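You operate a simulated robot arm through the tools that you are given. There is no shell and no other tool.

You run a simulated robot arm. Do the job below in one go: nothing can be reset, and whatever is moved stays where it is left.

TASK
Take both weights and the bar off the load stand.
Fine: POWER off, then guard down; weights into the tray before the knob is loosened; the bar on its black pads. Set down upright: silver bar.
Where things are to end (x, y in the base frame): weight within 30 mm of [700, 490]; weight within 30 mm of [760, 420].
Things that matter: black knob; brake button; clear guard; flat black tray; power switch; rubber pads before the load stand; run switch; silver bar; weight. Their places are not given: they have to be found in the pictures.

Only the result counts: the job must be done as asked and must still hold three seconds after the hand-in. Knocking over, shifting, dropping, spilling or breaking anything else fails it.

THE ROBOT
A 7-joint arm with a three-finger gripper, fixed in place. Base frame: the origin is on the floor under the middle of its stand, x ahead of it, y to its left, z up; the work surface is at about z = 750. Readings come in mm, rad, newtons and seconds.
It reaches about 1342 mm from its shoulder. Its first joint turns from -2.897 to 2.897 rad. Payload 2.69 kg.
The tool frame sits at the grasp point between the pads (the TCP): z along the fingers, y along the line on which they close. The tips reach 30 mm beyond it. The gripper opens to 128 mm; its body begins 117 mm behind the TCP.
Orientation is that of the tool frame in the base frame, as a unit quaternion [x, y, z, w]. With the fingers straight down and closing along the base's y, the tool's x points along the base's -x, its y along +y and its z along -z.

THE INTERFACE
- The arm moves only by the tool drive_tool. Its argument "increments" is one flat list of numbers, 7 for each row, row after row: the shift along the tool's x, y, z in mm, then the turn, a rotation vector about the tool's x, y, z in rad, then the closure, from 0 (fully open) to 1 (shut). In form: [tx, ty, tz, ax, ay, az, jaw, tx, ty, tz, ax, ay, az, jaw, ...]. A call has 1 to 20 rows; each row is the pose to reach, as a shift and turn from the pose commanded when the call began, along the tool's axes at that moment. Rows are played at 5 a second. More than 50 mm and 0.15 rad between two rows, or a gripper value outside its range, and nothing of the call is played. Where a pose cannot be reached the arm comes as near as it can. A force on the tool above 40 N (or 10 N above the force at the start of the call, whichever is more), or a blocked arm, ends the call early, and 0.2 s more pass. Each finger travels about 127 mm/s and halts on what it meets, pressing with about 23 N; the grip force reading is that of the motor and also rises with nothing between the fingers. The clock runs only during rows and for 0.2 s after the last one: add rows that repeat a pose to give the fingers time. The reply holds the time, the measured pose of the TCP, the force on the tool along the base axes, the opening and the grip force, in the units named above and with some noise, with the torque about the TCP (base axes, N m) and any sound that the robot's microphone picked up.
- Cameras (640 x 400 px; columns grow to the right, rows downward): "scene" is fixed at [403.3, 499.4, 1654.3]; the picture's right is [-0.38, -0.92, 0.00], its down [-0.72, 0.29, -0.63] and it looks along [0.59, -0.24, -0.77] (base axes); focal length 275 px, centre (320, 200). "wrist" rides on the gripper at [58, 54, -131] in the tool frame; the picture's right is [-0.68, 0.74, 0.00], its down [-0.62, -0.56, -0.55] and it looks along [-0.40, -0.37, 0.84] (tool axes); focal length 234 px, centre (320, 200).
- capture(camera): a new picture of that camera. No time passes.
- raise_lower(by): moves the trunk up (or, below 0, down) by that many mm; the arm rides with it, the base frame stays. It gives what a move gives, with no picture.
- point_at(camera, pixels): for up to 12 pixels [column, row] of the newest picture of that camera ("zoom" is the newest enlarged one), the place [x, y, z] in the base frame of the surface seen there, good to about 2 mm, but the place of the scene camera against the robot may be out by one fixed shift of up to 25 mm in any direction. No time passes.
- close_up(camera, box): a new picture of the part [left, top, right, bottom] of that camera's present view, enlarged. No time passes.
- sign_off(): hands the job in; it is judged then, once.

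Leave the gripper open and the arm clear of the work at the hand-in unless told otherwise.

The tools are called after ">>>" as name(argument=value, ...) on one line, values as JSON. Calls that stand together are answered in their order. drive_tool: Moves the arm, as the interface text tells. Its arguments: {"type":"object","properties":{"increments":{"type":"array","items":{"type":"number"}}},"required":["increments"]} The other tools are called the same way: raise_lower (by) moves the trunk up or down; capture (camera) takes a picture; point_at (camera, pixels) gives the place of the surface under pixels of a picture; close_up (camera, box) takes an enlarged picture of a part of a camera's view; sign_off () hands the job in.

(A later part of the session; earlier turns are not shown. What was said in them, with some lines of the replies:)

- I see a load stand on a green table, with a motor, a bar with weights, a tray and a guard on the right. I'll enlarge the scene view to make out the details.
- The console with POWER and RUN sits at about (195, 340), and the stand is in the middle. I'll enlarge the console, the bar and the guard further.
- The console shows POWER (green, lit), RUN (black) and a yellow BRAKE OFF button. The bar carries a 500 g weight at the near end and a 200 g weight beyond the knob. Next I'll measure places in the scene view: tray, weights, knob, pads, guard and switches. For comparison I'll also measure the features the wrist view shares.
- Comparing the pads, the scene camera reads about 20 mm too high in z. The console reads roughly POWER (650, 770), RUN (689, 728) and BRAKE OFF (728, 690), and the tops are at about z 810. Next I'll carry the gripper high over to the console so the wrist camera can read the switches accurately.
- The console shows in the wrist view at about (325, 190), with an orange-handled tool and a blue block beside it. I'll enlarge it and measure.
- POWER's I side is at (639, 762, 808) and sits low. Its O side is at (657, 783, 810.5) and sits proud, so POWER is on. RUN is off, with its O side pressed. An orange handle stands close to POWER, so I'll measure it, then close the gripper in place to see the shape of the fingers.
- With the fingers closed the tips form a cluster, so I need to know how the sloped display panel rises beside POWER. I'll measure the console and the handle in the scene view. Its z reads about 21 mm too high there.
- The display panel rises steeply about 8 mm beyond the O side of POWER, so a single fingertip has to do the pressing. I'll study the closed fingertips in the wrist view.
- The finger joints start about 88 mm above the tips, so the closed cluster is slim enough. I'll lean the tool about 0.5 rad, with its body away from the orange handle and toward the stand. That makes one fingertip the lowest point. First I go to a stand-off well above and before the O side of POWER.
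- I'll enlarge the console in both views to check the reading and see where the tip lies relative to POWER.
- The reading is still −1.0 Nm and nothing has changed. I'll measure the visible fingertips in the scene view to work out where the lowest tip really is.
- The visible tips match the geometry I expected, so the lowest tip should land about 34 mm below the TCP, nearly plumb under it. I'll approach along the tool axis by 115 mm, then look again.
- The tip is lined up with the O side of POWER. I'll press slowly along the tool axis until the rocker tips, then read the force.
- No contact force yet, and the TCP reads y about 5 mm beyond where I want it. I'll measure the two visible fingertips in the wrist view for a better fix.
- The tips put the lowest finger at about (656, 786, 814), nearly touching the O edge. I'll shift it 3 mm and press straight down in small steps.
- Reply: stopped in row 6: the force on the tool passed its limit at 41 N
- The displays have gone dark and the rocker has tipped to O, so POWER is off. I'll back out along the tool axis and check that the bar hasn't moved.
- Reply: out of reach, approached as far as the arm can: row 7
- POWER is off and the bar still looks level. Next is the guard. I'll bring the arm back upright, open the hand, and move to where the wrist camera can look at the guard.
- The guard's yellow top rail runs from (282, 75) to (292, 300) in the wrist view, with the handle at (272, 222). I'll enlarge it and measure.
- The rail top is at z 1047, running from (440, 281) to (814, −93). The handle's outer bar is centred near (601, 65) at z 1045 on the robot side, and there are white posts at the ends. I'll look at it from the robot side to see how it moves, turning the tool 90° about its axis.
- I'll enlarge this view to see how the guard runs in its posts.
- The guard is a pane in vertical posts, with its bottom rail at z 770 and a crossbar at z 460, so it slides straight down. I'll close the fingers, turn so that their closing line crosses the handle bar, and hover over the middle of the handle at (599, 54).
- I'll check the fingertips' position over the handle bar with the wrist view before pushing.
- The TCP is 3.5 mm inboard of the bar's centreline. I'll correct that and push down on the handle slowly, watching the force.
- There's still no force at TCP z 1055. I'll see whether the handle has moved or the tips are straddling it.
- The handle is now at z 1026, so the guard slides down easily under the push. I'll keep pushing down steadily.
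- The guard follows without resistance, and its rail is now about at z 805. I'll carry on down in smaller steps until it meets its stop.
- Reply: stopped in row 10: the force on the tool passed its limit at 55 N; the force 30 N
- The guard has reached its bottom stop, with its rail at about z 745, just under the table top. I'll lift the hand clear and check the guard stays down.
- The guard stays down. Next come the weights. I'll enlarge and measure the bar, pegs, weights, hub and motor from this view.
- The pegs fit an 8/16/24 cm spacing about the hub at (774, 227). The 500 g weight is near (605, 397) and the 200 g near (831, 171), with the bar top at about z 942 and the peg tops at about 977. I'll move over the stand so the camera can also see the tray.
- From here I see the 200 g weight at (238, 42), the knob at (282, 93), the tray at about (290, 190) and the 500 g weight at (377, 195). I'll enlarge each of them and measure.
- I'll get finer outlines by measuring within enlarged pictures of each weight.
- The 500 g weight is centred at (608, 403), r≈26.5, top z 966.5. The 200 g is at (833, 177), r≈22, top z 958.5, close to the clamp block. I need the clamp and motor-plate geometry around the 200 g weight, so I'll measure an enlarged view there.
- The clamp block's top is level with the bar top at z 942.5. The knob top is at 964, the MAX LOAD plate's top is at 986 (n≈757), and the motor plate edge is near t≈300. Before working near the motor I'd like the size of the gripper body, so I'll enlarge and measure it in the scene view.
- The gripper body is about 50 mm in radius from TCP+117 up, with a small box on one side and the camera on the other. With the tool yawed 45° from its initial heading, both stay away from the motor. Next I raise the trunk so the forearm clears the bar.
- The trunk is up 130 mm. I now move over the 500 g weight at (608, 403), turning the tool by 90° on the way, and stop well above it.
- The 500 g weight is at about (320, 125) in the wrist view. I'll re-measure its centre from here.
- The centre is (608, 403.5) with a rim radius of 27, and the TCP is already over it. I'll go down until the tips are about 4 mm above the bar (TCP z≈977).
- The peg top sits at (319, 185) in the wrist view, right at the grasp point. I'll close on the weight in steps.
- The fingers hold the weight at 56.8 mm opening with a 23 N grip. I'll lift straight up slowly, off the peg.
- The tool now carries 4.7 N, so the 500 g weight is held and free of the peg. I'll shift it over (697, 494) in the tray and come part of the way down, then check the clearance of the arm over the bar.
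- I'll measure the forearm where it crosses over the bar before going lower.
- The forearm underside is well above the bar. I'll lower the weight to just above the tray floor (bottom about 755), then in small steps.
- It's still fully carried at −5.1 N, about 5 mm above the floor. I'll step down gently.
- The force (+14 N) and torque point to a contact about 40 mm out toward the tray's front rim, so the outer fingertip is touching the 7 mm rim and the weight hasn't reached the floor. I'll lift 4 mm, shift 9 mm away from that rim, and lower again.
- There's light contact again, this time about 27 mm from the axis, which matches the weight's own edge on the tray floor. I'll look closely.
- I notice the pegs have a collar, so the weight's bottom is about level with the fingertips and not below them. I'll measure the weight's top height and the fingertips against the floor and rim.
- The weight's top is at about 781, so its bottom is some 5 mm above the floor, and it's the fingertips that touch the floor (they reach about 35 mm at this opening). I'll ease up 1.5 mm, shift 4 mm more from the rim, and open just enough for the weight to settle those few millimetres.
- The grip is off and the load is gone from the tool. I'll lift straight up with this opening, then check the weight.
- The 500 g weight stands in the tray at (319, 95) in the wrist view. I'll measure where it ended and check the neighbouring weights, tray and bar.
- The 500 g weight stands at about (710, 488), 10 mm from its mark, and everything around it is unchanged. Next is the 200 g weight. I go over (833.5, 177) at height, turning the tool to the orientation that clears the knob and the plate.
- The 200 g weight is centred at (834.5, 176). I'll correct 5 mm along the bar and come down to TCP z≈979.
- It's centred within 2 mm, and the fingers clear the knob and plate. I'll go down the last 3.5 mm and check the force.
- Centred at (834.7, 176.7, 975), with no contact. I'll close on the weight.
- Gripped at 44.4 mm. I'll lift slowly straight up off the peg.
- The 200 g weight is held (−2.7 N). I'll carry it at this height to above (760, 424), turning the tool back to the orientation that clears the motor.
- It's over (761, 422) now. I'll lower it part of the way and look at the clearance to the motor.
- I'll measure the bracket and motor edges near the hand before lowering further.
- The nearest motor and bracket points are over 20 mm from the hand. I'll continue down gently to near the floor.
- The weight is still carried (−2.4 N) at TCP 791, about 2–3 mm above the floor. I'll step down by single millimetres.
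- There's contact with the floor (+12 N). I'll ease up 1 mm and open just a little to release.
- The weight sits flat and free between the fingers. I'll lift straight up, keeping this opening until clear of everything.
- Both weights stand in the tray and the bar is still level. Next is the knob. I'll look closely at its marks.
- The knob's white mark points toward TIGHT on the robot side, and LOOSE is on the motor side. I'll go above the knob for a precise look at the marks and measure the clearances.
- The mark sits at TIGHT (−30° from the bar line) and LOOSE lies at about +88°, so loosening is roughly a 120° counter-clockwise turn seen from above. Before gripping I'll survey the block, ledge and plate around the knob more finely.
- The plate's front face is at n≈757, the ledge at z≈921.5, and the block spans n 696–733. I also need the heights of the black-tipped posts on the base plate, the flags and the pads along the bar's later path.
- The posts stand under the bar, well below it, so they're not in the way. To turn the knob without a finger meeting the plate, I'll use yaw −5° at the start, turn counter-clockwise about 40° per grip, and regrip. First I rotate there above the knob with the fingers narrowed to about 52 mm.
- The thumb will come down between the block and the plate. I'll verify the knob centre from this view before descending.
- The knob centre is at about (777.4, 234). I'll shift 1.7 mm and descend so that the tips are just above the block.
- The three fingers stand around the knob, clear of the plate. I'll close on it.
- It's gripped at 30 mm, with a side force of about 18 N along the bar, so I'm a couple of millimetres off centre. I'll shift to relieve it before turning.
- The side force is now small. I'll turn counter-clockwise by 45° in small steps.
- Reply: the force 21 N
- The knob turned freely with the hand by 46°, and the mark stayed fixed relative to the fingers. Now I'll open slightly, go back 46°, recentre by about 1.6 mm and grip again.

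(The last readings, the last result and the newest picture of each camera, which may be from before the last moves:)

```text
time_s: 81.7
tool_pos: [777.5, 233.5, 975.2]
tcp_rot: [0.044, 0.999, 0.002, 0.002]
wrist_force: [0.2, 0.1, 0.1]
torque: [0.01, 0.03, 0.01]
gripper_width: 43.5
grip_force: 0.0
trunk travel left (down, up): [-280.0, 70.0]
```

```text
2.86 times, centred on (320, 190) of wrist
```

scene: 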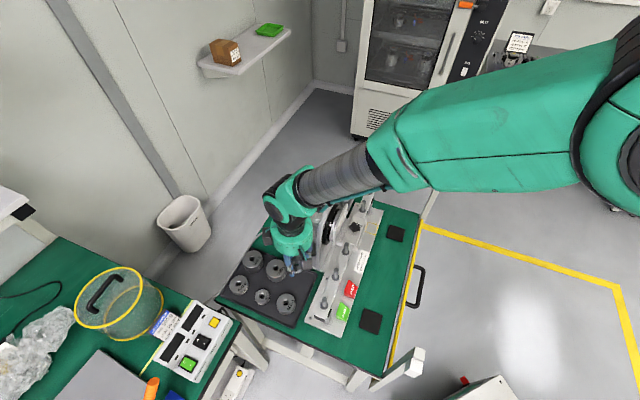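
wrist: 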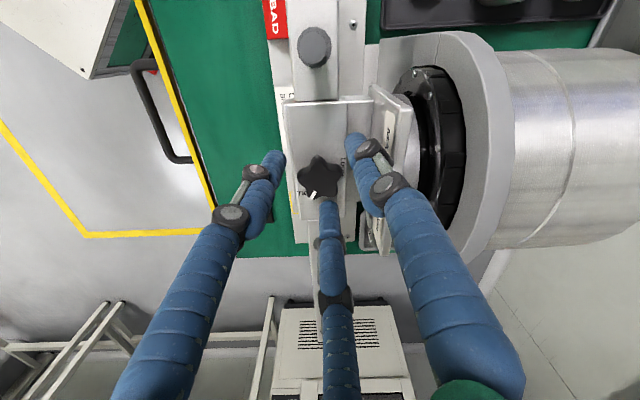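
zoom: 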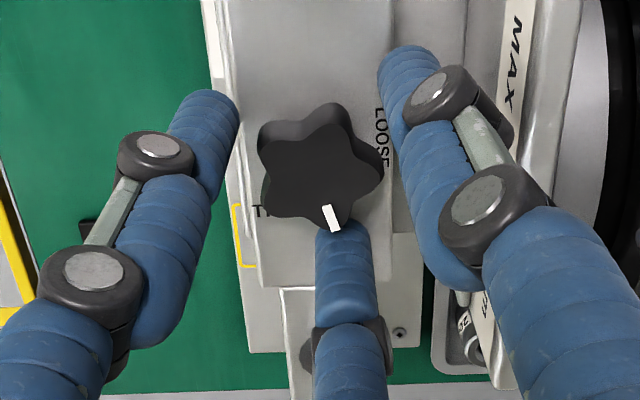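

The mark has moved about 40° toward LOOSE. I'll grip again and turn another 46°.

>>> drive_tool(increments=[0, 0, -0.5, 0, 0, 0, 0.75, 0, 0, -0.5, 0, 0, 0, 1, 0, 0, -0.5, 0, 0, 0, 1, 0, 0, -0.5, 0, 0, -0.08, 1, 0, 0, -0.5, 0, 0, -0.16, 1, 0, 0, -0.5, 0, 0, -0.24, 1, 0, 0, -0.5, 0, 0, -0.32, 1, 0, 0, -0.5, 0, 0, -0.4, 1, 0, 0, -0.5, 0, 0, -0.48, 1, 0, 0, -0.5, 0, 0, -0.56, 1, 0, 0, -0.5, 0, 0, -0.64, 1, 0, 0, -0.5, 0, 0, -0.72, 1, 0, 0, -0.5, 0, 0, -0.8, 1])

>>> close_up(camera="wrist", box=[250, 120, 390, 260])

```text
time_s: 84.5
tool_pos: [777.6, 234.4, 977.0]
tcp_rot: [-0.35, 0.937, 0.001, 0.002]
wrist_force: [-3.3, -1.8, 5.9]
torque: [-0.06, 0.21, 0.01]
gripper_width: 30.5
grip_force: 22.6
trunk travel left (down, up): [-280.0, 70.0]
```

```text
2.86 times, centred on (320, 190) of wrist
```

zoom: 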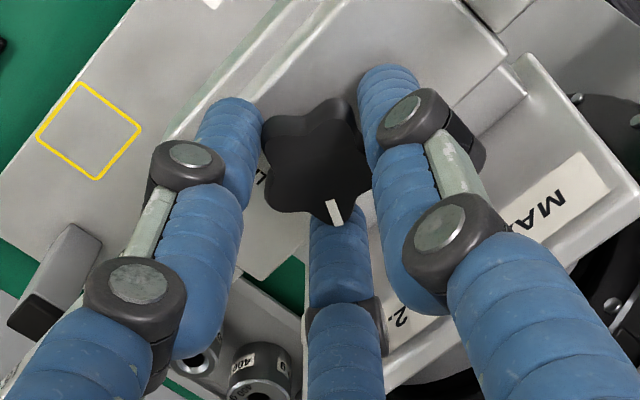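

Good, that's about 85–90° in total. I'll do one more cycle: open, go back, regrip, and turn on until the mark meets LOOSE.

>>> drive_tool(increments=[0, 0, 0, 0, 0, 0, 0.66, 0, 0, 0, 0, 0, 0, 0.66, 0, 0, 0, 0, 0, 0.133, 0.66, 0, 0, 0, 0, 0, 0.267, 0.66, 0, 0, 0, 0, 0, 0.4, 0.66, 0, 0, 0, 0, 0, 0.533, 0.66, 0, 0, 0, 0, 0, 0.667, 0.66, 0, 0, 0, 0, 0, 0.8, 0.66, 0, 0, 0, 0, 0, 0.8, 0.66])

>>> close_up(camera="wrist", box=[250, 120, 390, 260])

```text
time_s: 86.5
tool_pos: [778.5, 232.9, 976.2]
tcp_rot: [0.044, 0.999, 0.001, 0.002]
wrist_force: [0.6, -0.5, -0.9]
torque: [-0.03, -0.01, -0.02]
gripper_width: 43.6
grip_force: 0.0
trunk travel left (down, up): [-280.0, 70.0]
```

```text
2.86 times, centred on (320, 190) of wrist
```

zoom: 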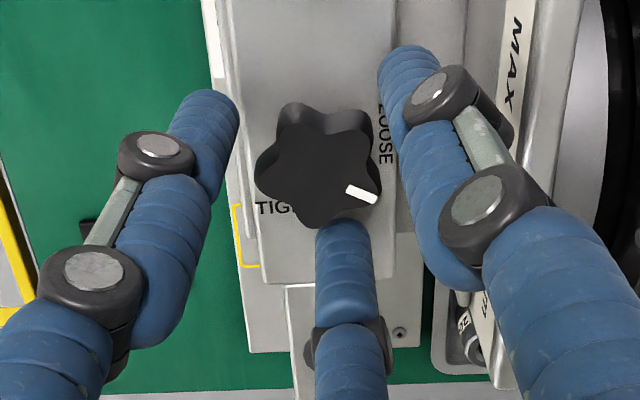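

The mark now points about 45° short of LOOSE. I'll do one more grip and turn.

>>> drive_tool(increments=[0, 0, -0.3, 0, 0, 0, 0.75, 0, 0, -0.3, 0, 0, 0, 1, 0, 0, -0.3, 0, 0, 0, 1, 0, 0, -0.3, 0, 0, -0.08, 1, 0, 0, -0.3, 0, 0, -0.16, 1, 0, 0, -0.3, 0, 0, -0.24, 1, 0, 0, -0.3, 0, 0, -0.32, 1, 0, 0, -0.3, 0, 0, -0.4, 1, 0, 0, -0.3, 0, 0, -0.48, 1, 0, 0, -0.3, 0, 0, -0.56, 1, 0, 0, -0.3, 0, 0, -0.64, 1, 0, 0, -0.3, 0, 0, -0.72, 1, 0, 0, -0.3, 0, 0, -0.8, 1])

>>> close_up(camera="wrist", box=[250, 120, 390, 260])

```text
time_s: 89.3
tool_pos: [778.5, 232.0, 976.4]
tcp_rot: [-0.351, 0.937, 0.001, 0.002]
wrist_force: [-2.5, -0.8, 0.3]
torque: [-0.08, 0.02, -0.17]
gripper_width: 30.8
grip_force: 23.1
trunk travel left (down, up): [-280.0, 70.0]
```

```text
2.86 times, centred on (320, 190) of wrist
```

zoom: 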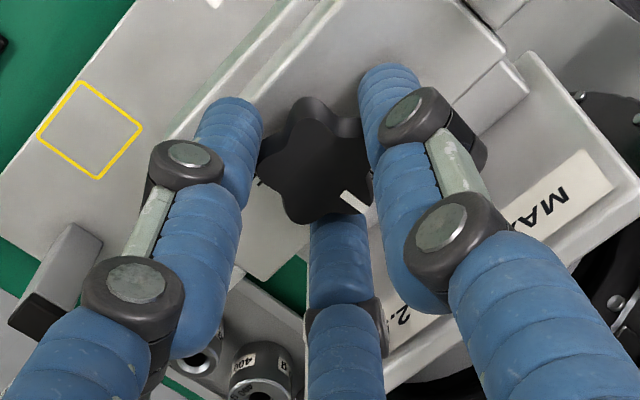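

There's a little resisting torque (−0.17 N·m), so the knob may be at its LOOSE stop. I'll open slightly and check the mark against LOOSE, raising the hand for a clear look.

>>> drive_tool(increments=[0, 0, 0, 0, 0, 0, 0.66, 0, 0, 0, 0, 0, 0, 0.64, 0, 0, -20, 0, 0, 0, 0.64, 0, 0, -50, 0, 0, 0, 0.64, 0, 0, -90, 0, 0, 0, 0.5, 0, 0, -130, 0, 0, 0, 0.3, 0, 0, -130, 0, 0, 0, 0.2])

>>> capture(camera="wrist")

>>> close_up(camera="wrist", box=[260, 70, 380, 180])

>>> capture(camera="scene")

```text
time_s: 90.9
tool_pos: [776.9, 230.6, 1109.3]
tcp_rot: [-0.349, 0.937, 0.0, 0.003]
wrist_force: [-1.2, -0.3, 0.2]
torque: [0.01, -0.02, -0.03]
gripper_width: 102.4
grip_force: 0.1
trunk travel left (down, up): [-280.0, 70.0]
```

```text
taken
```

wrist: 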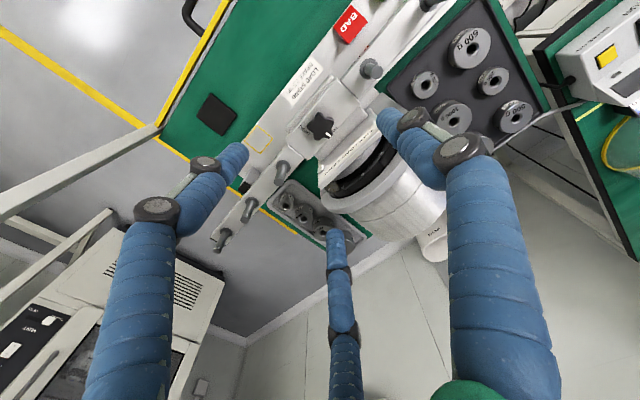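

```text
3.64 times, centred on (320, 125) of wrist
```

zoom: 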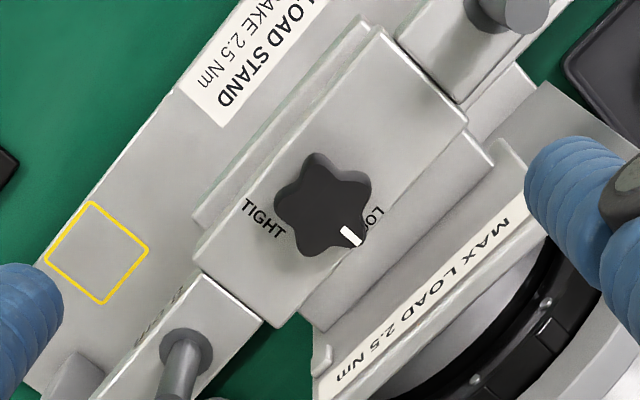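

```text
taken
```

scene: 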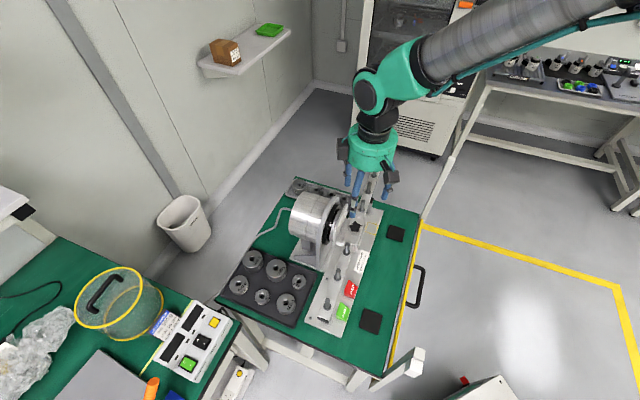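

>>> point_at(camera="zoom", pixels=[[318, 203], [355, 241], [345, 230], [376, 216], [263, 218], [312, 155], [368, 180], [300, 245], [280, 205]])

>>> close_up(camera="wrist", box=[295, 100, 345, 150])

```text
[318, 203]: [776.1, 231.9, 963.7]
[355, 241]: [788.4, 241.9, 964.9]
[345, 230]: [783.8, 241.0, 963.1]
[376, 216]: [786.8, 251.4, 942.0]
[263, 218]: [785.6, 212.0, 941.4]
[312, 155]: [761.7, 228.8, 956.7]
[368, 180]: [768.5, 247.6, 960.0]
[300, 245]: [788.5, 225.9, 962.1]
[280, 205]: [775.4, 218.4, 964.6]
```

```text
8.00 times, centred on (320, 125) of wrist
```

zoom: 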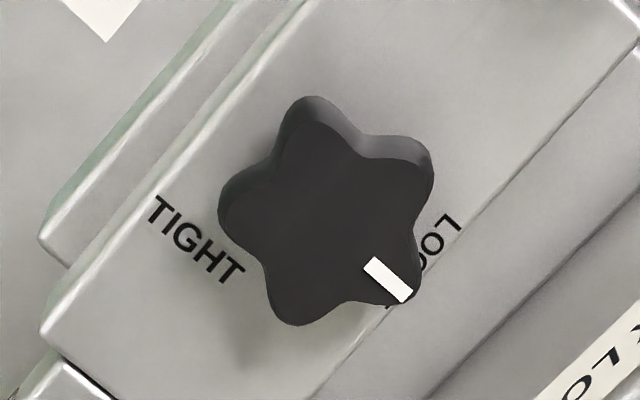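

The mark has moved from −31° to about 85–90°, pointing at LOOSE. I'll regrip the knob at the same centre, try whether it turns any further, and then see whether the bar lifts with it.

>>> drive_tool(increments=[0, 0, 0, 0, 0, 0.126, 0.4, 0, 0, 10, 0, 0, 0.251, 0.6, 0, 0, 30, 0, 0, 0.377, 0.62, 0, 0, 60, 0, 0, 0.503, 0.62, 0, 0, 90, 0, 0, 0.628, 0.62, 0, 0, 112, 0, 0, 0.628, 0.62, 0, 0, 124, 0, 0, 0.628, 0.62, 0, 0, 131, 0, 0, 0.628, 0.62, 0, 0, 131.5, 0, 0, 0.628, 0.62])

>>> close_up(camera="wrist", box=[250, 120, 390, 260])

```text
time_s: 92.9
tool_pos: [777.0, 234.3, 975.0]
tcp_rot: [-0.041, 0.999, 0.002, 0.001]
wrist_force: [0.5, 1.0, 0.3]
torque: [0.0, 0.0, 0.01]
gripper_width: 48.6
grip_force: 0.0
trunk travel left (down, up): [-280.0, 70.0]
```

```text
2.86 times, centred on (320, 190) of wrist
```

zoom: 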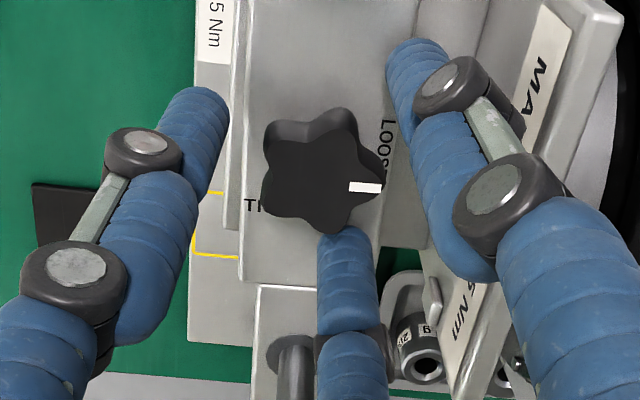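

The mark looks perhaps 10–15° short of the middle of LOOSE. I'll grip and turn a little more, watching the torque.

>>> drive_tool(increments=[0, 0, 0, 0, 0, 0, 0.75, 0, 0, 0, 0, 0, 0, 1, 0, 0, 0, 0, 0, 0, 1, 0, 0, 0, 0, 0, -0.06, 1, 0, 0, 0, 0, 0, -0.12, 1, 0, 0, 0, 0, 0, -0.18, 1, 0, 0, 0, 0, 0, -0.24, 1])

>>> close_up(camera="wrist", box=[250, 120, 390, 260])

```text
time_s: 94.5
tool_pos: [778.0, 233.3, 976.0]
tcp_rot: [-0.163, 0.987, 0.002, 0.002]
wrist_force: [-1.6, 6.7, 0.2]
torque: [0.18, 0.04, -0.24]
gripper_width: 30.5
grip_force: 23.1
trunk travel left (down, up): [-280.0, 70.0]
```

```text
2.86 times, centred on (320, 190) of wrist
```

zoom: 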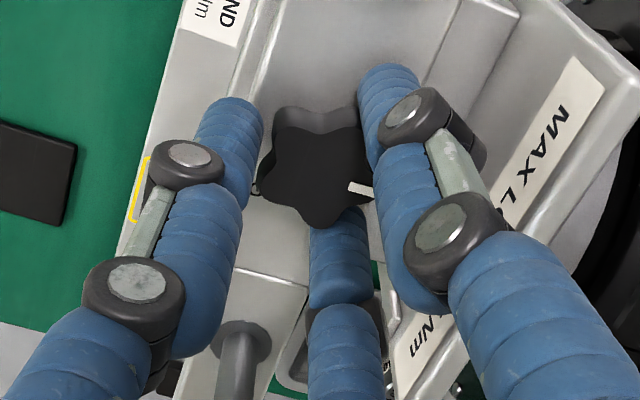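

The torque rises (−0.24 N·m) and the knob no longer follows, so it's at its LOOSE stop. I'll unwind that torque, then lift a few millimetres, watching the force to learn whether the bar comes with the knob.

>>> drive_tool(increments=[0, 0, 0, 0, 0, 0.04, 1, 0, 0, -1, 0, 0, 0.04, 1, 0, 0, -2, 0, 0, 0.04, 1, 0, 0, -3, 0, 0, 0.04, 1, 0, 0, -4, 0, 0, 0.04, 1])

>>> close_up(camera="wrist", box=[220, 60, 420, 280])

>>> close_up(camera="scene", box=[290, 150, 410, 340])

```text
time_s: 95.7
tool_pos: [778.3, 232.5, 979.0]
tcp_rot: [-0.143, 0.99, 0.001, 0.002]
wrist_force: [-0.4, 0.2, -6.4]
torque: [0.01, 0.03, 0.02]
gripper_width: 30.4
grip_force: 23.6
trunk travel left (down, up): [-280.0, 70.0]
```

```text
1.82 times, centred on (320, 170) of wrist
```

zoom: 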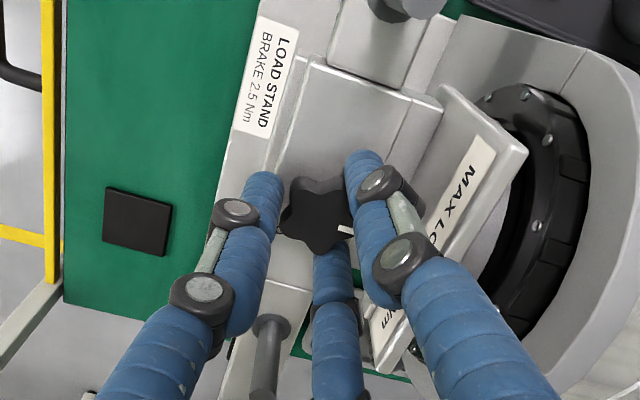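

```text
2.11 times, centred on (350, 245) of scene
```

zoom: 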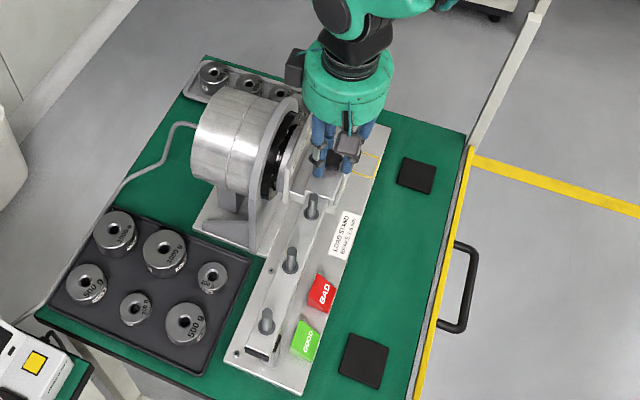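

The tool now carries 6.4 N steadily with no torque. I'll check whether the block and bar have actually risen.

>>> capture(camera="wrist")

>>> point_at(camera="wrist", pixels=[[330, 120], [345, 130], [315, 140], [345, 85], [370, 90], [330, 100], [300, 225], [290, 240], [352, 150], [268, 265]])

```text
taken
```

wrist: 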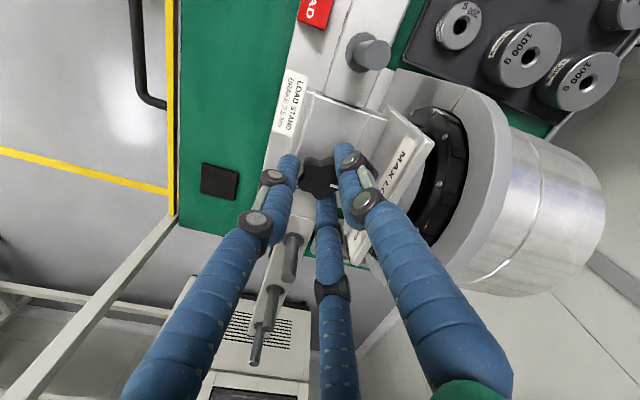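

```text
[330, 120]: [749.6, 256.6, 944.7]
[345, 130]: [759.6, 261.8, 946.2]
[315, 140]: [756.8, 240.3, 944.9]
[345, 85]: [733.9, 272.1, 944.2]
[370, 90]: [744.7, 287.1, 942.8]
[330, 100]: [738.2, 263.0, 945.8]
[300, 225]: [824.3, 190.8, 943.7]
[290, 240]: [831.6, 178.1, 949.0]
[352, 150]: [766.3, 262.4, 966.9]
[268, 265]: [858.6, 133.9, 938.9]
```

The block top is at about 945 (it was 942.3), so the bar lifts with the knob and weighs about 0.65 kg. I'll lift further, slowly, straight up.

>>> drive_tool(increments=[0, 0, -3, 0, 0, 0, 1, 0, 0, -6, 0, 0, 0, 1, 0, 0, -10, 0, 0, 0, 1, 0, 0, -14, 0, 0, 0, 1, 0, 0, -18, 0, 0, 0, 1, 0, 0, -22, 0, 0, 0, 1, 0, 0, -26, 0, 0, 0, 1, 0, 0, -30, 0, 0, 0, 1, 0, 0, -34, 0, 0, 0, 1, 0, 0, -34, 0, 0, 0, 1])

>>> capture(camera="wrist")

>>> close_up(camera="scene", box=[290, 150, 410, 340])

```text
time_s: 97.9
tool_pos: [777.8, 234.0, 1013.7]
tcp_rot: [-0.142, 0.99, 0.001, 0.002]
wrist_force: [1.1, 0.1, -5.8]
torque: [0.0, 0.0, 0.02]
gripper_width: 30.6
grip_force: 23.3
trunk travel left (down, up): [-280.0, 70.0]
```

```text
taken
```

wrist: 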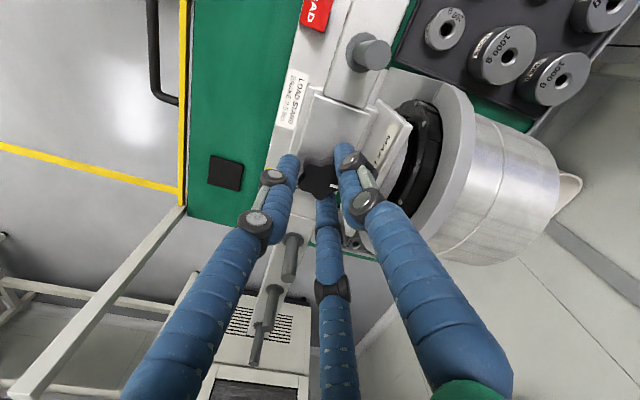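

```text
2.11 times, centred on (350, 245) of scene
```

zoom: 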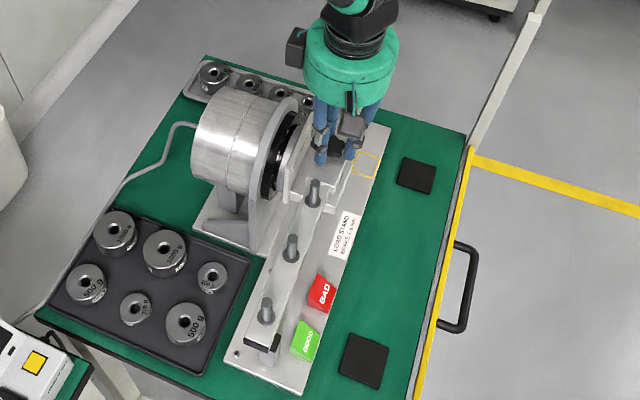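

The bar hangs level from the hand and moves with it. While it's held I'll measure both pads precisely: the corners in the enlarged scene view, and the far pad in the wrist view.

>>> point_at(camera="zoom", pixels=[[404, 160], [436, 167], [428, 191], [399, 183], [354, 336], [386, 346], [377, 384], [342, 373], [265, 305], [290, 240], [313, 182], [262, 340]])

>>> point_at(camera="wrist", pixels=[[209, 155], [244, 163], [241, 190], [208, 184], [226, 172], [370, 55], [345, 90], [310, 130], [293, 235], [272, 290], [254, 365], [335, 110]])

```text
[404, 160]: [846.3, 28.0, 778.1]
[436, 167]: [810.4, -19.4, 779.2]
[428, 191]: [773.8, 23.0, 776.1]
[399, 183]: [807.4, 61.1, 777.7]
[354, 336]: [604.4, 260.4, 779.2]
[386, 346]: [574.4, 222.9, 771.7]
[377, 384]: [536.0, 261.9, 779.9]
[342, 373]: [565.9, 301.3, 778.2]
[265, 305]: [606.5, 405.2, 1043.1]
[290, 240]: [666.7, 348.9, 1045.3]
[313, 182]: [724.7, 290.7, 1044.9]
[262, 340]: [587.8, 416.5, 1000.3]
```

```text
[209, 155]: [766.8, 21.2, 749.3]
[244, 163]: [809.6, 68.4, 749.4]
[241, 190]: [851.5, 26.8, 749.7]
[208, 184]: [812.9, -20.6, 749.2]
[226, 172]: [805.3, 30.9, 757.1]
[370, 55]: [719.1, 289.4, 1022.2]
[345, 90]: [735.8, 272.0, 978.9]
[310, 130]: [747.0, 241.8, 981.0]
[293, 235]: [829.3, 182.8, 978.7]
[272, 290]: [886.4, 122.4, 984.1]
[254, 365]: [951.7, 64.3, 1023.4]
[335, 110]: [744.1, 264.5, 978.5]
```

Pad centres are (810, 24) and (571, 262), exactly parallel to the bar, which hangs level (all peg tops at 1022–1024). The bar's centre has to move about 126 mm toward the robot to (690.5, 143). I'll move it there slowly at this height.

>>> drive_tool(increments=[6, -3.4, 0, 0, 0, 0, 1, 16, -9.2, 0, 0, 0, 0, 1, 28, -16, 0, 0, 0, 0, 1, 41, -23.5, 0, 0, 0, 0, 1, 55, -31.5, 0, 0, 0, 0, 1, 69, -39.5, 0, 0, 0, 0, 1, 82, -47, 0, 0, 0, 0, 1, 93, -53.3, 0, 0, 0, 0, 1, 102, -58.4, 0, 0, 0, 0, 1, 107.5, -61.6, 0, 0, 0, 0, 1, 109.3, -62.6, 0, 0, 0, 0, 1, 109.3, -62.6, 0, 0, 0, 0, 1])

>>> capture(camera="scene")

>>> capture(camera="wrist")

```text
time_s: 100.5
tool_pos: [690.4, 143.4, 1013.1]
tcp_rot: [-0.143, 0.99, 0.002, 0.002]
wrist_force: [0.6, 0.3, -4.8]
torque: [0.03, 0.04, 0.0]
gripper_width: 30.5
grip_force: 22.8
trunk travel left (down, up): [-280.0, 70.0]
```

```text
taken
```

scene: 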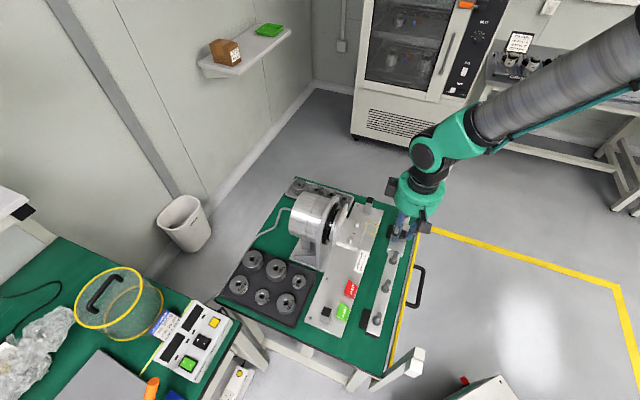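

```text
taken
```

wrist: 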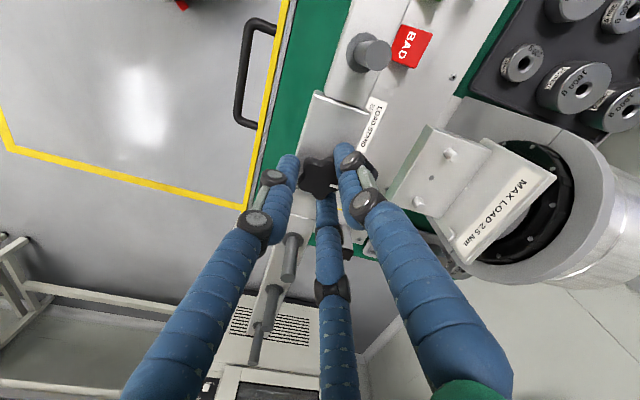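

The bar is free of the stand, leaving only the cradle with its pins behind. I'll check the level and yaw of the bar before lowering it.

>>> close_up(camera="scene", box=[340, 200, 440, 350])

```text
2.67 times, centred on (390, 275) of scene
```

zoom: 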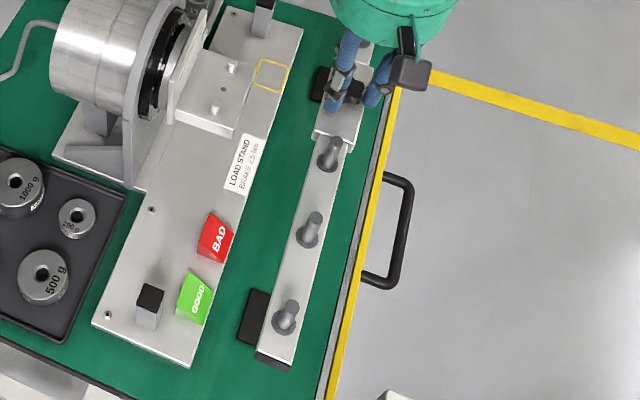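

>>> point_at(camera="zoom", pixels=[[292, 305], [315, 217], [333, 143], [265, 350], [290, 358], [300, 250], [335, 125], [248, 300], [245, 335], [322, 85]])

>>> point_at(camera="wrist", pixels=[[375, 53], [295, 240], [276, 295], [256, 360], [330, 120], [280, 290]])

```text
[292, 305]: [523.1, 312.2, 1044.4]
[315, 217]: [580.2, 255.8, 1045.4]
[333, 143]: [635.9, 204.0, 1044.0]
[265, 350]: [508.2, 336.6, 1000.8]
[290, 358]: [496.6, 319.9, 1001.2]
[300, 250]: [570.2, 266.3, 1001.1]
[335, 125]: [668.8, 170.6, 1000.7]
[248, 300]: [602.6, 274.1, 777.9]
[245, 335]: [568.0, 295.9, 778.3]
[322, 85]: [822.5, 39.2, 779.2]
```

```text
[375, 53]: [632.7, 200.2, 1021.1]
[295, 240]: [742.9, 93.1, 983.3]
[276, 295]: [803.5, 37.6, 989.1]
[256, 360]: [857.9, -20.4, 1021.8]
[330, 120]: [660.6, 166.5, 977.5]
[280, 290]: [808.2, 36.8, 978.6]
```

The bar is level and parallel to the line of the pads, with its centre at about (690.5, 146). I'll lower it in smooth steps to about 20 mm above the pads.

>>> drive_tool(increments=[0, 0, 6, 0, 0, 0, 1, 0, 0, 16, 0, 0, 0, 1, 0, 0, 30, 0, 0, 0, 1, 0, 0, 46, 0, 0, 0, 1, 0, 0, 62, 0, 0, 0, 1, 0, 0, 78, 0, 0, 0, 1, 0, 0, 94, 0, 0, 0, 1, 0, 0, 110, 0, 0, 0, 1, 0, 0, 126, 0, 0, 0, 1, 0, 0, 142, 0, 0, 0, 1, 0, 0, 156, 0, 0, 0, 1, 0, 0, 167, 0, 0, 0, 1, 0, 0, 175, 0, 0, 0, 1, 0, 0, 180, 0, 0, 0, 1, 0, 0, 182, 0, 0, 0, 1, 0, 0, 182, 0, 0, 0, 1])

>>> capture(camera="wrist")

>>> capture(camera="scene")

>>> close_up(camera="scene", box=[340, 200, 440, 350])

```text
time_s: 103.9
tool_pos: [690.2, 144.5, 831.7]
tcp_rot: [-0.142, 0.99, 0.001, 0.002]
wrist_force: [-0.1, 0.1, -5.5]
torque: [0.02, 0.02, 0.0]
gripper_width: 30.3
grip_force: 23.0
trunk travel left (down, up): [-280.0, 70.0]
```

```text
taken
```

wrist: 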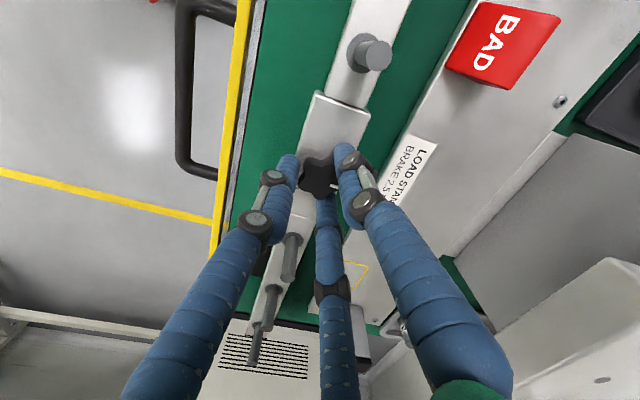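

```text
taken
```

scene: 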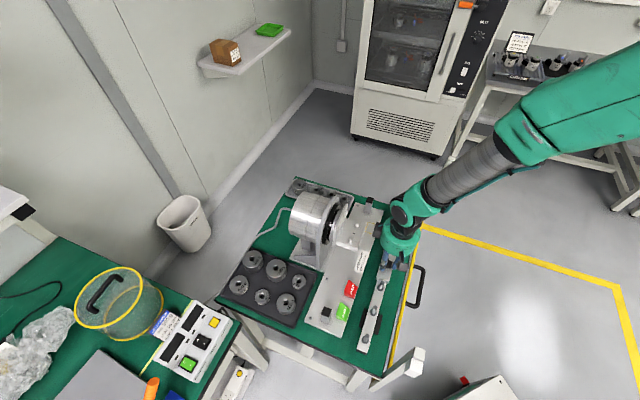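

```text
2.67 times, centred on (390, 275) of scene
```

zoom: 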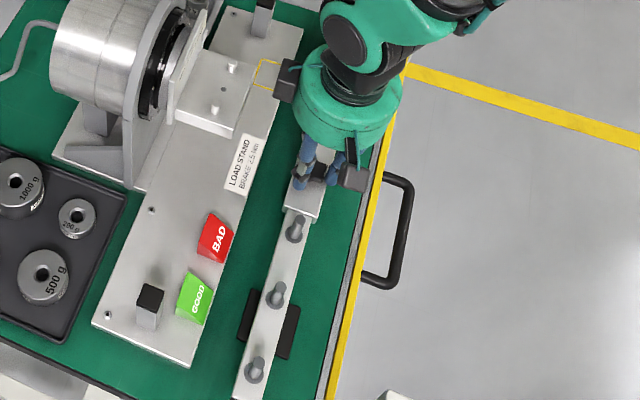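

The bar lies centred over the near pad, with pad visible on both sides of it. I'll lower it in small steps toward contact (expected near TCP z 811).

>>> drive_tool(increments=[0, 0, 4, 0, 0, 0, 1, 0, 0, 8, 0, 0, 0, 1, 0, 0, 12, 0, 0, 0, 1, 0, 0, 14, 0, 0, 0, 1, 0, 0, 16, 0, 0, 0, 1])

```text
time_s: 105.1
tool_pos: [691.2, 142.0, 813.6]
tcp_rot: [-0.143, 0.99, 0.001, 0.003]
wrist_force: [0.0, 0.6, -6.1]
torque: [0.0, 0.0, -0.02]
gripper_width: 30.5
grip_force: 23.0
trunk travel left (down, up): [-280.0, 70.0]
```

>>> drive_tool(increments=[0, 0, 1, 0, 0, 0, 1, 0, 0, 2, 0, 0, 0, 1])

```text
time_s: 105.7
tool_pos: [691.6, 142.5, 812.7]
tcp_rot: [-0.143, 0.99, 0.0, 0.001]
wrist_force: [-0.3, 0.2, -6.3]
torque: [-0.01, 0.02, 0.05]
gripper_width: 30.6
grip_force: 23.2
trunk travel left (down, up): [-280.0, 70.0]
```

Still carrying the full weight (−6.3 N). I'll step down another 2 mm.

>>> drive_tool(increments=[0, 0, 1, 0, 0, 0, 1, 0, 0, 2, 0, 0, 0, 1])

```text
time_s: 106.3
tool_pos: [690.0, 143.8, 810.7]
tcp_rot: [-0.143, 0.99, 0.001, 0.001]
wrist_force: [0.1, 1.4, -5.7]
torque: [0.0, -0.01, 0.02]
gripper_width: 30.4
grip_force: 22.9
trunk travel left (down, up): [-280.0, 70.0]
```

>>> drive_tool(increments=[0, 0, 1, 0, 0, 0, 1, 0, 0, 2, 0, 0, 0, 1])

>>> close_up(camera="scene", box=[340, 270, 400, 360])

```text
time_s: 106.9
tool_pos: [691.3, 143.7, 809.2]
tcp_rot: [-0.142, 0.99, 0.001, 0.003]
wrist_force: [-1.4, -2.8, 0.9]
torque: [-0.16, 0.2, 0.04]
gripper_width: 30.2
grip_force: 22.8
trunk travel left (down, up): [-280.0, 70.0]
```

```text
4.44 times, centred on (370, 315) of scene
```

zoom: 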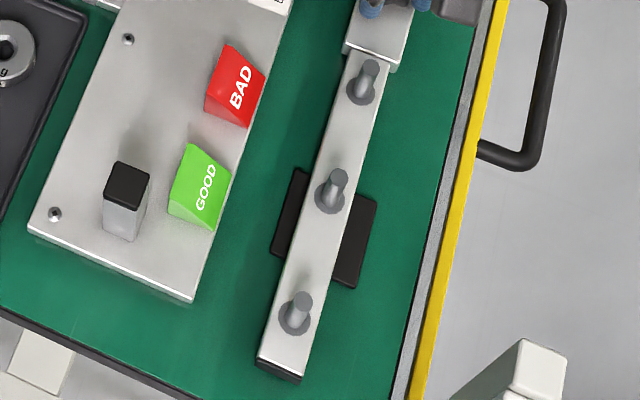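

The load has gone from the tool (+0.9 N), so the bar now rests on the pads. I'll open the fingers gently.

>>> drive_tool(increments=[0, 0, 0, 0, 0, 0, 0.76, 0, 0, 0, 0, 0, 0, 0.74, 0, 0, 0, 0, 0, 0, 0.7, 0, 0, 0, 0, 0, 0, 0.66, 0, 0, 0, 0, 0, 0, 0.62, 0, 0, 0, 0, 0, 0, 0.6])

>>> capture(camera="wrist")

>>> close_up(camera="scene", box=[340, 200, 440, 350])

```text
time_s: 108.3
tool_pos: [691.3, 143.0, 810.3]
tcp_rot: [-0.143, 0.99, 0.002, 0.002]
wrist_force: [0.4, 0.3, 0.2]
torque: [0.01, -0.02, 0.01]
gripper_width: 51.3
grip_force: 0.0
trunk travel left (down, up): [-280.0, 70.0]
```

```text
taken
```

wrist: 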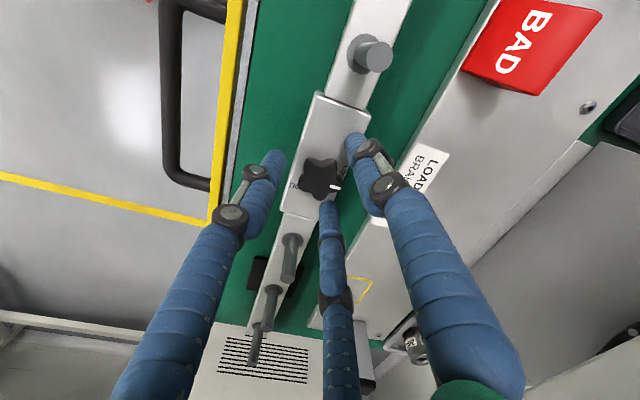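

```text
2.67 times, centred on (390, 275) of scene
```

zoom: 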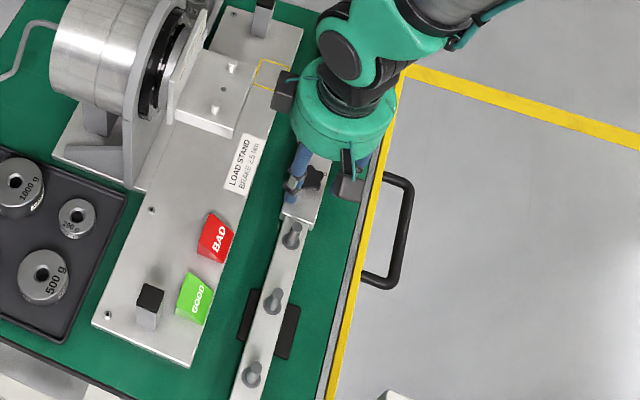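

The fingers are clear of the knob and the bar stays on its pads. I'll lift straight up, slowly at first.

>>> drive_tool(increments=[0, 0, -6, 0, 0, 0, 0.6, 0, 0, -16, 0, 0, 0, 0.6, 0, 0, -30, 0, 0, 0, 0.6, 0, 0, -50, 0, 0, 0, 0.6, 0, 0, -80, 0, 0, 0, 0.6, 0, 0, -120, 0, 0, 0, 0.5, 0, 0, -165, 0, 0, 0, 0.4, 0, 0, -210, 0, 0, 0, 0.2, 0, 0, -255, 0, 0, 0, 0, 0, 0, -300, 0, 0, 0, 0, 0, 0, -345, 0, 0, 0, 0, 0, 0, -390, 0, 0, 0, 0])

>>> capture(camera="wrist")

>>> capture(camera="scene")

```text
time_s: 110.9
tool_pos: [692.9, 139.5, 1199.5]
tcp_rot: [-0.143, 0.99, 0.001, 0.001]
wrist_force: [0.2, -0.5, 0.3]
torque: [0.02, 0.02, 0.01]
gripper_width: 127.9
grip_force: 0.1
trunk travel left (down, up): [-280.0, 70.0]
```

```text
taken
```

wrist: 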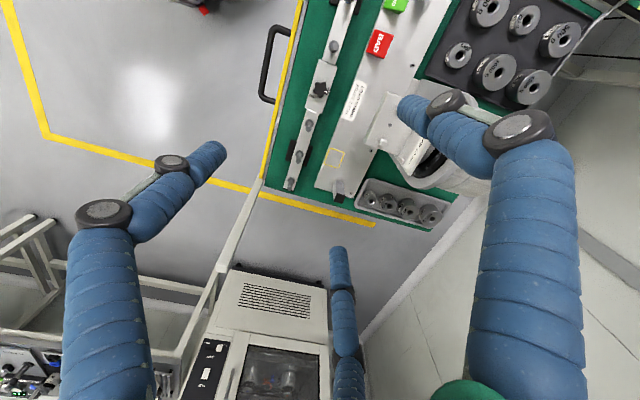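

```text
taken
```

scene: 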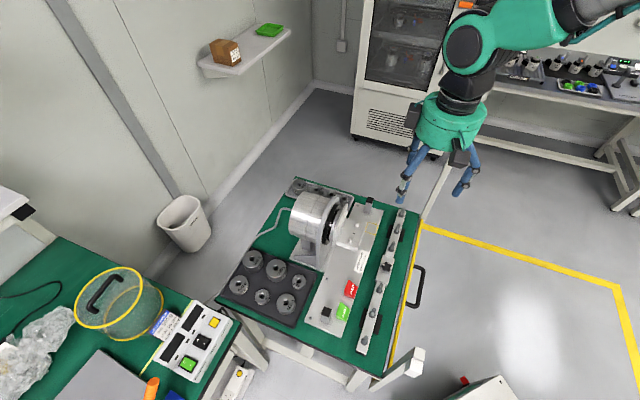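

The bar lies on both pads with its pegs up. I'll check everything once more: bar, pads, weights, guard and console.

>>> close_up(camera="scene", box=[320, 190, 450, 370])

>>> close_up(camera="wrist", box=[240, 0, 420, 230])

>>> close_up(camera="scene", box=[140, 240, 320, 390])

>>> point_at(camera="wrist", pixels=[[291, 184], [299, 155], [310, 125], [333, 45], [347, 8], [320, 70], [300, 170], [340, 30], [458, 48], [523, 15], [458, 56], [523, 20]])

```text
2.22 times, centred on (385, 280) of scene
```

zoom: 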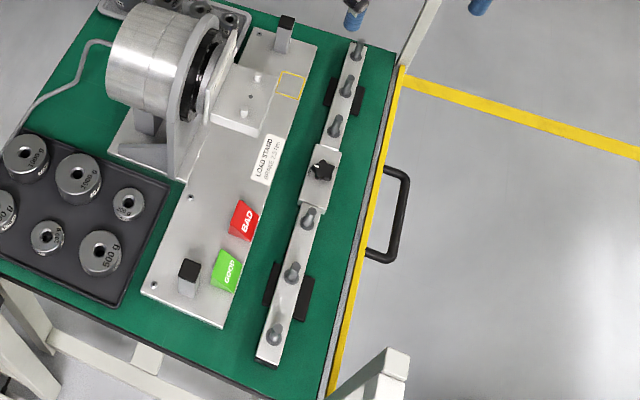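

```text
1.74 times, centred on (330, 115) of wrist
```

zoom: 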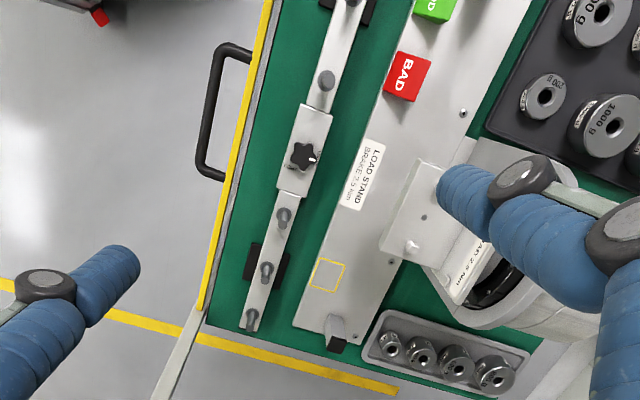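

```text
2.67 times, centred on (230, 315) of scene
```

zoom: 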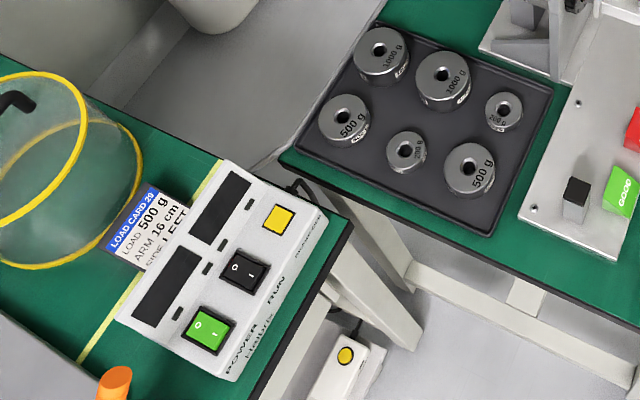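

```text
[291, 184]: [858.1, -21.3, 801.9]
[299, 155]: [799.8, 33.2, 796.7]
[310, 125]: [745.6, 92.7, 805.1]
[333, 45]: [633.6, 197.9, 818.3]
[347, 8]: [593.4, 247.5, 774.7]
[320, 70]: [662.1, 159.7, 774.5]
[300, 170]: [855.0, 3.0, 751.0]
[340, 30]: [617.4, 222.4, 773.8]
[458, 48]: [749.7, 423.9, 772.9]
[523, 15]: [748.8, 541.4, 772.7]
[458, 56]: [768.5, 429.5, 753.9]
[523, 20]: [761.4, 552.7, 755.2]
```

All is in order. The bar top is level at z 774–775 on both pads, both weights stand in the tray, and the guard is down. POWER and RUN are both at O. I'll withdraw the open hand clear of the work and then look one last time.

>>> drive_tool(increments=[37, -13, -17, 0, 0, 0, 0, 75, -26, -33, 0, 0, 0, 0, 112, -40, -50, 0, 0, 0, 0, 149, -53, -67, 0, 0, 0, 0, 187, -66, -83, 0, 0, 0, 0, 224, -79, -100, 0, 0, 0, 0, 224, -79, -100, 0, 0, 0, 0])

>>> capture(camera="scene")

>>> close_up(camera="scene", box=[210, 160, 450, 370])

```text
time_s: 112.5
tool_pos: [494.1, 4.5, 1301.8]
tcp_rot: [-0.142, 0.99, 0.001, 0.004]
wrist_force: [-0.1, 0.1, 0.3]
torque: [0.0, -0.08, 0.0]
gripper_width: 128.1
grip_force: 0.0
trunk travel left (down, up): [-280.0, 70.0]
```

```text
taken
```

scene: 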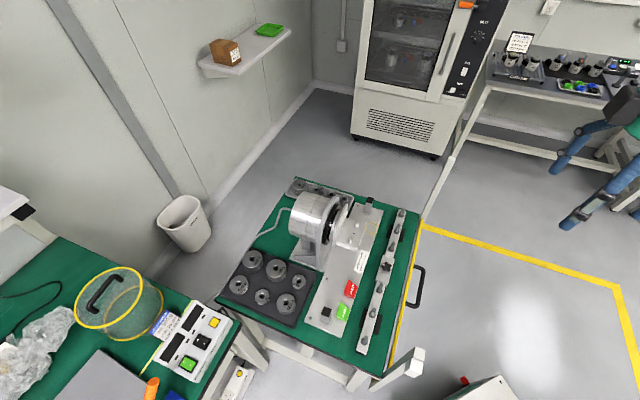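

```text
1.90 times, centred on (330, 265) of scene
```

zoom: 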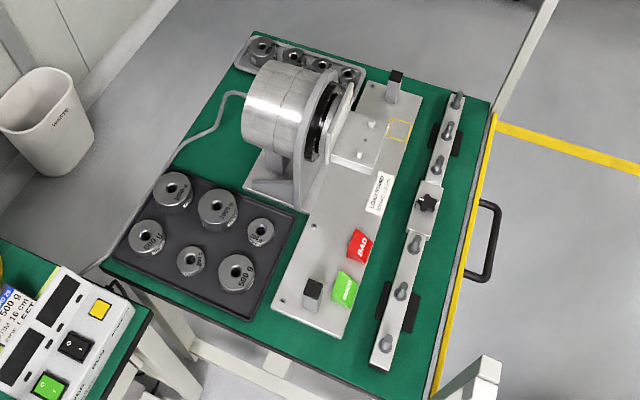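

The stand is empty and the bar rests upright on both pads. The two weights stand in the tray at about (710, 488) and (762, 425). The guard is down, POWER is off, and the hand is open and clear. I'll hand the job in.

>>> sign_off()

```text
The job is handed in.
```

The bar and both weights are off the load stand, and I've handed the job in; I haven't seen the judge's result.

| Item | Where it ended |
|---|---|
| 500 g weight | In the tray at about (710, 488), roughly 10 mm from (700, 490) |
| 200 g weight | In the tray at about (762, 425), roughly 5 mm from (760, 420) |
| Silver bar | Upright and level on both black pads, pegs up |

- **Order:** I switched POWER off first, then pushed the guard down to its bottom stop. Both weights were in the tray before I loosened the knob.
- **Knob:** it is turned fully to LOOSE. I lifted the bar by the knob, so the knob is still on the bar.
- **Not touched:** the brake button and the RUN switch. RUN was already off.
- **Small contacts:** a fingertip briefly touched the tray rim while I was placing the 500 g weight. I saw nothing else move.

The hand is open and clear of the work.
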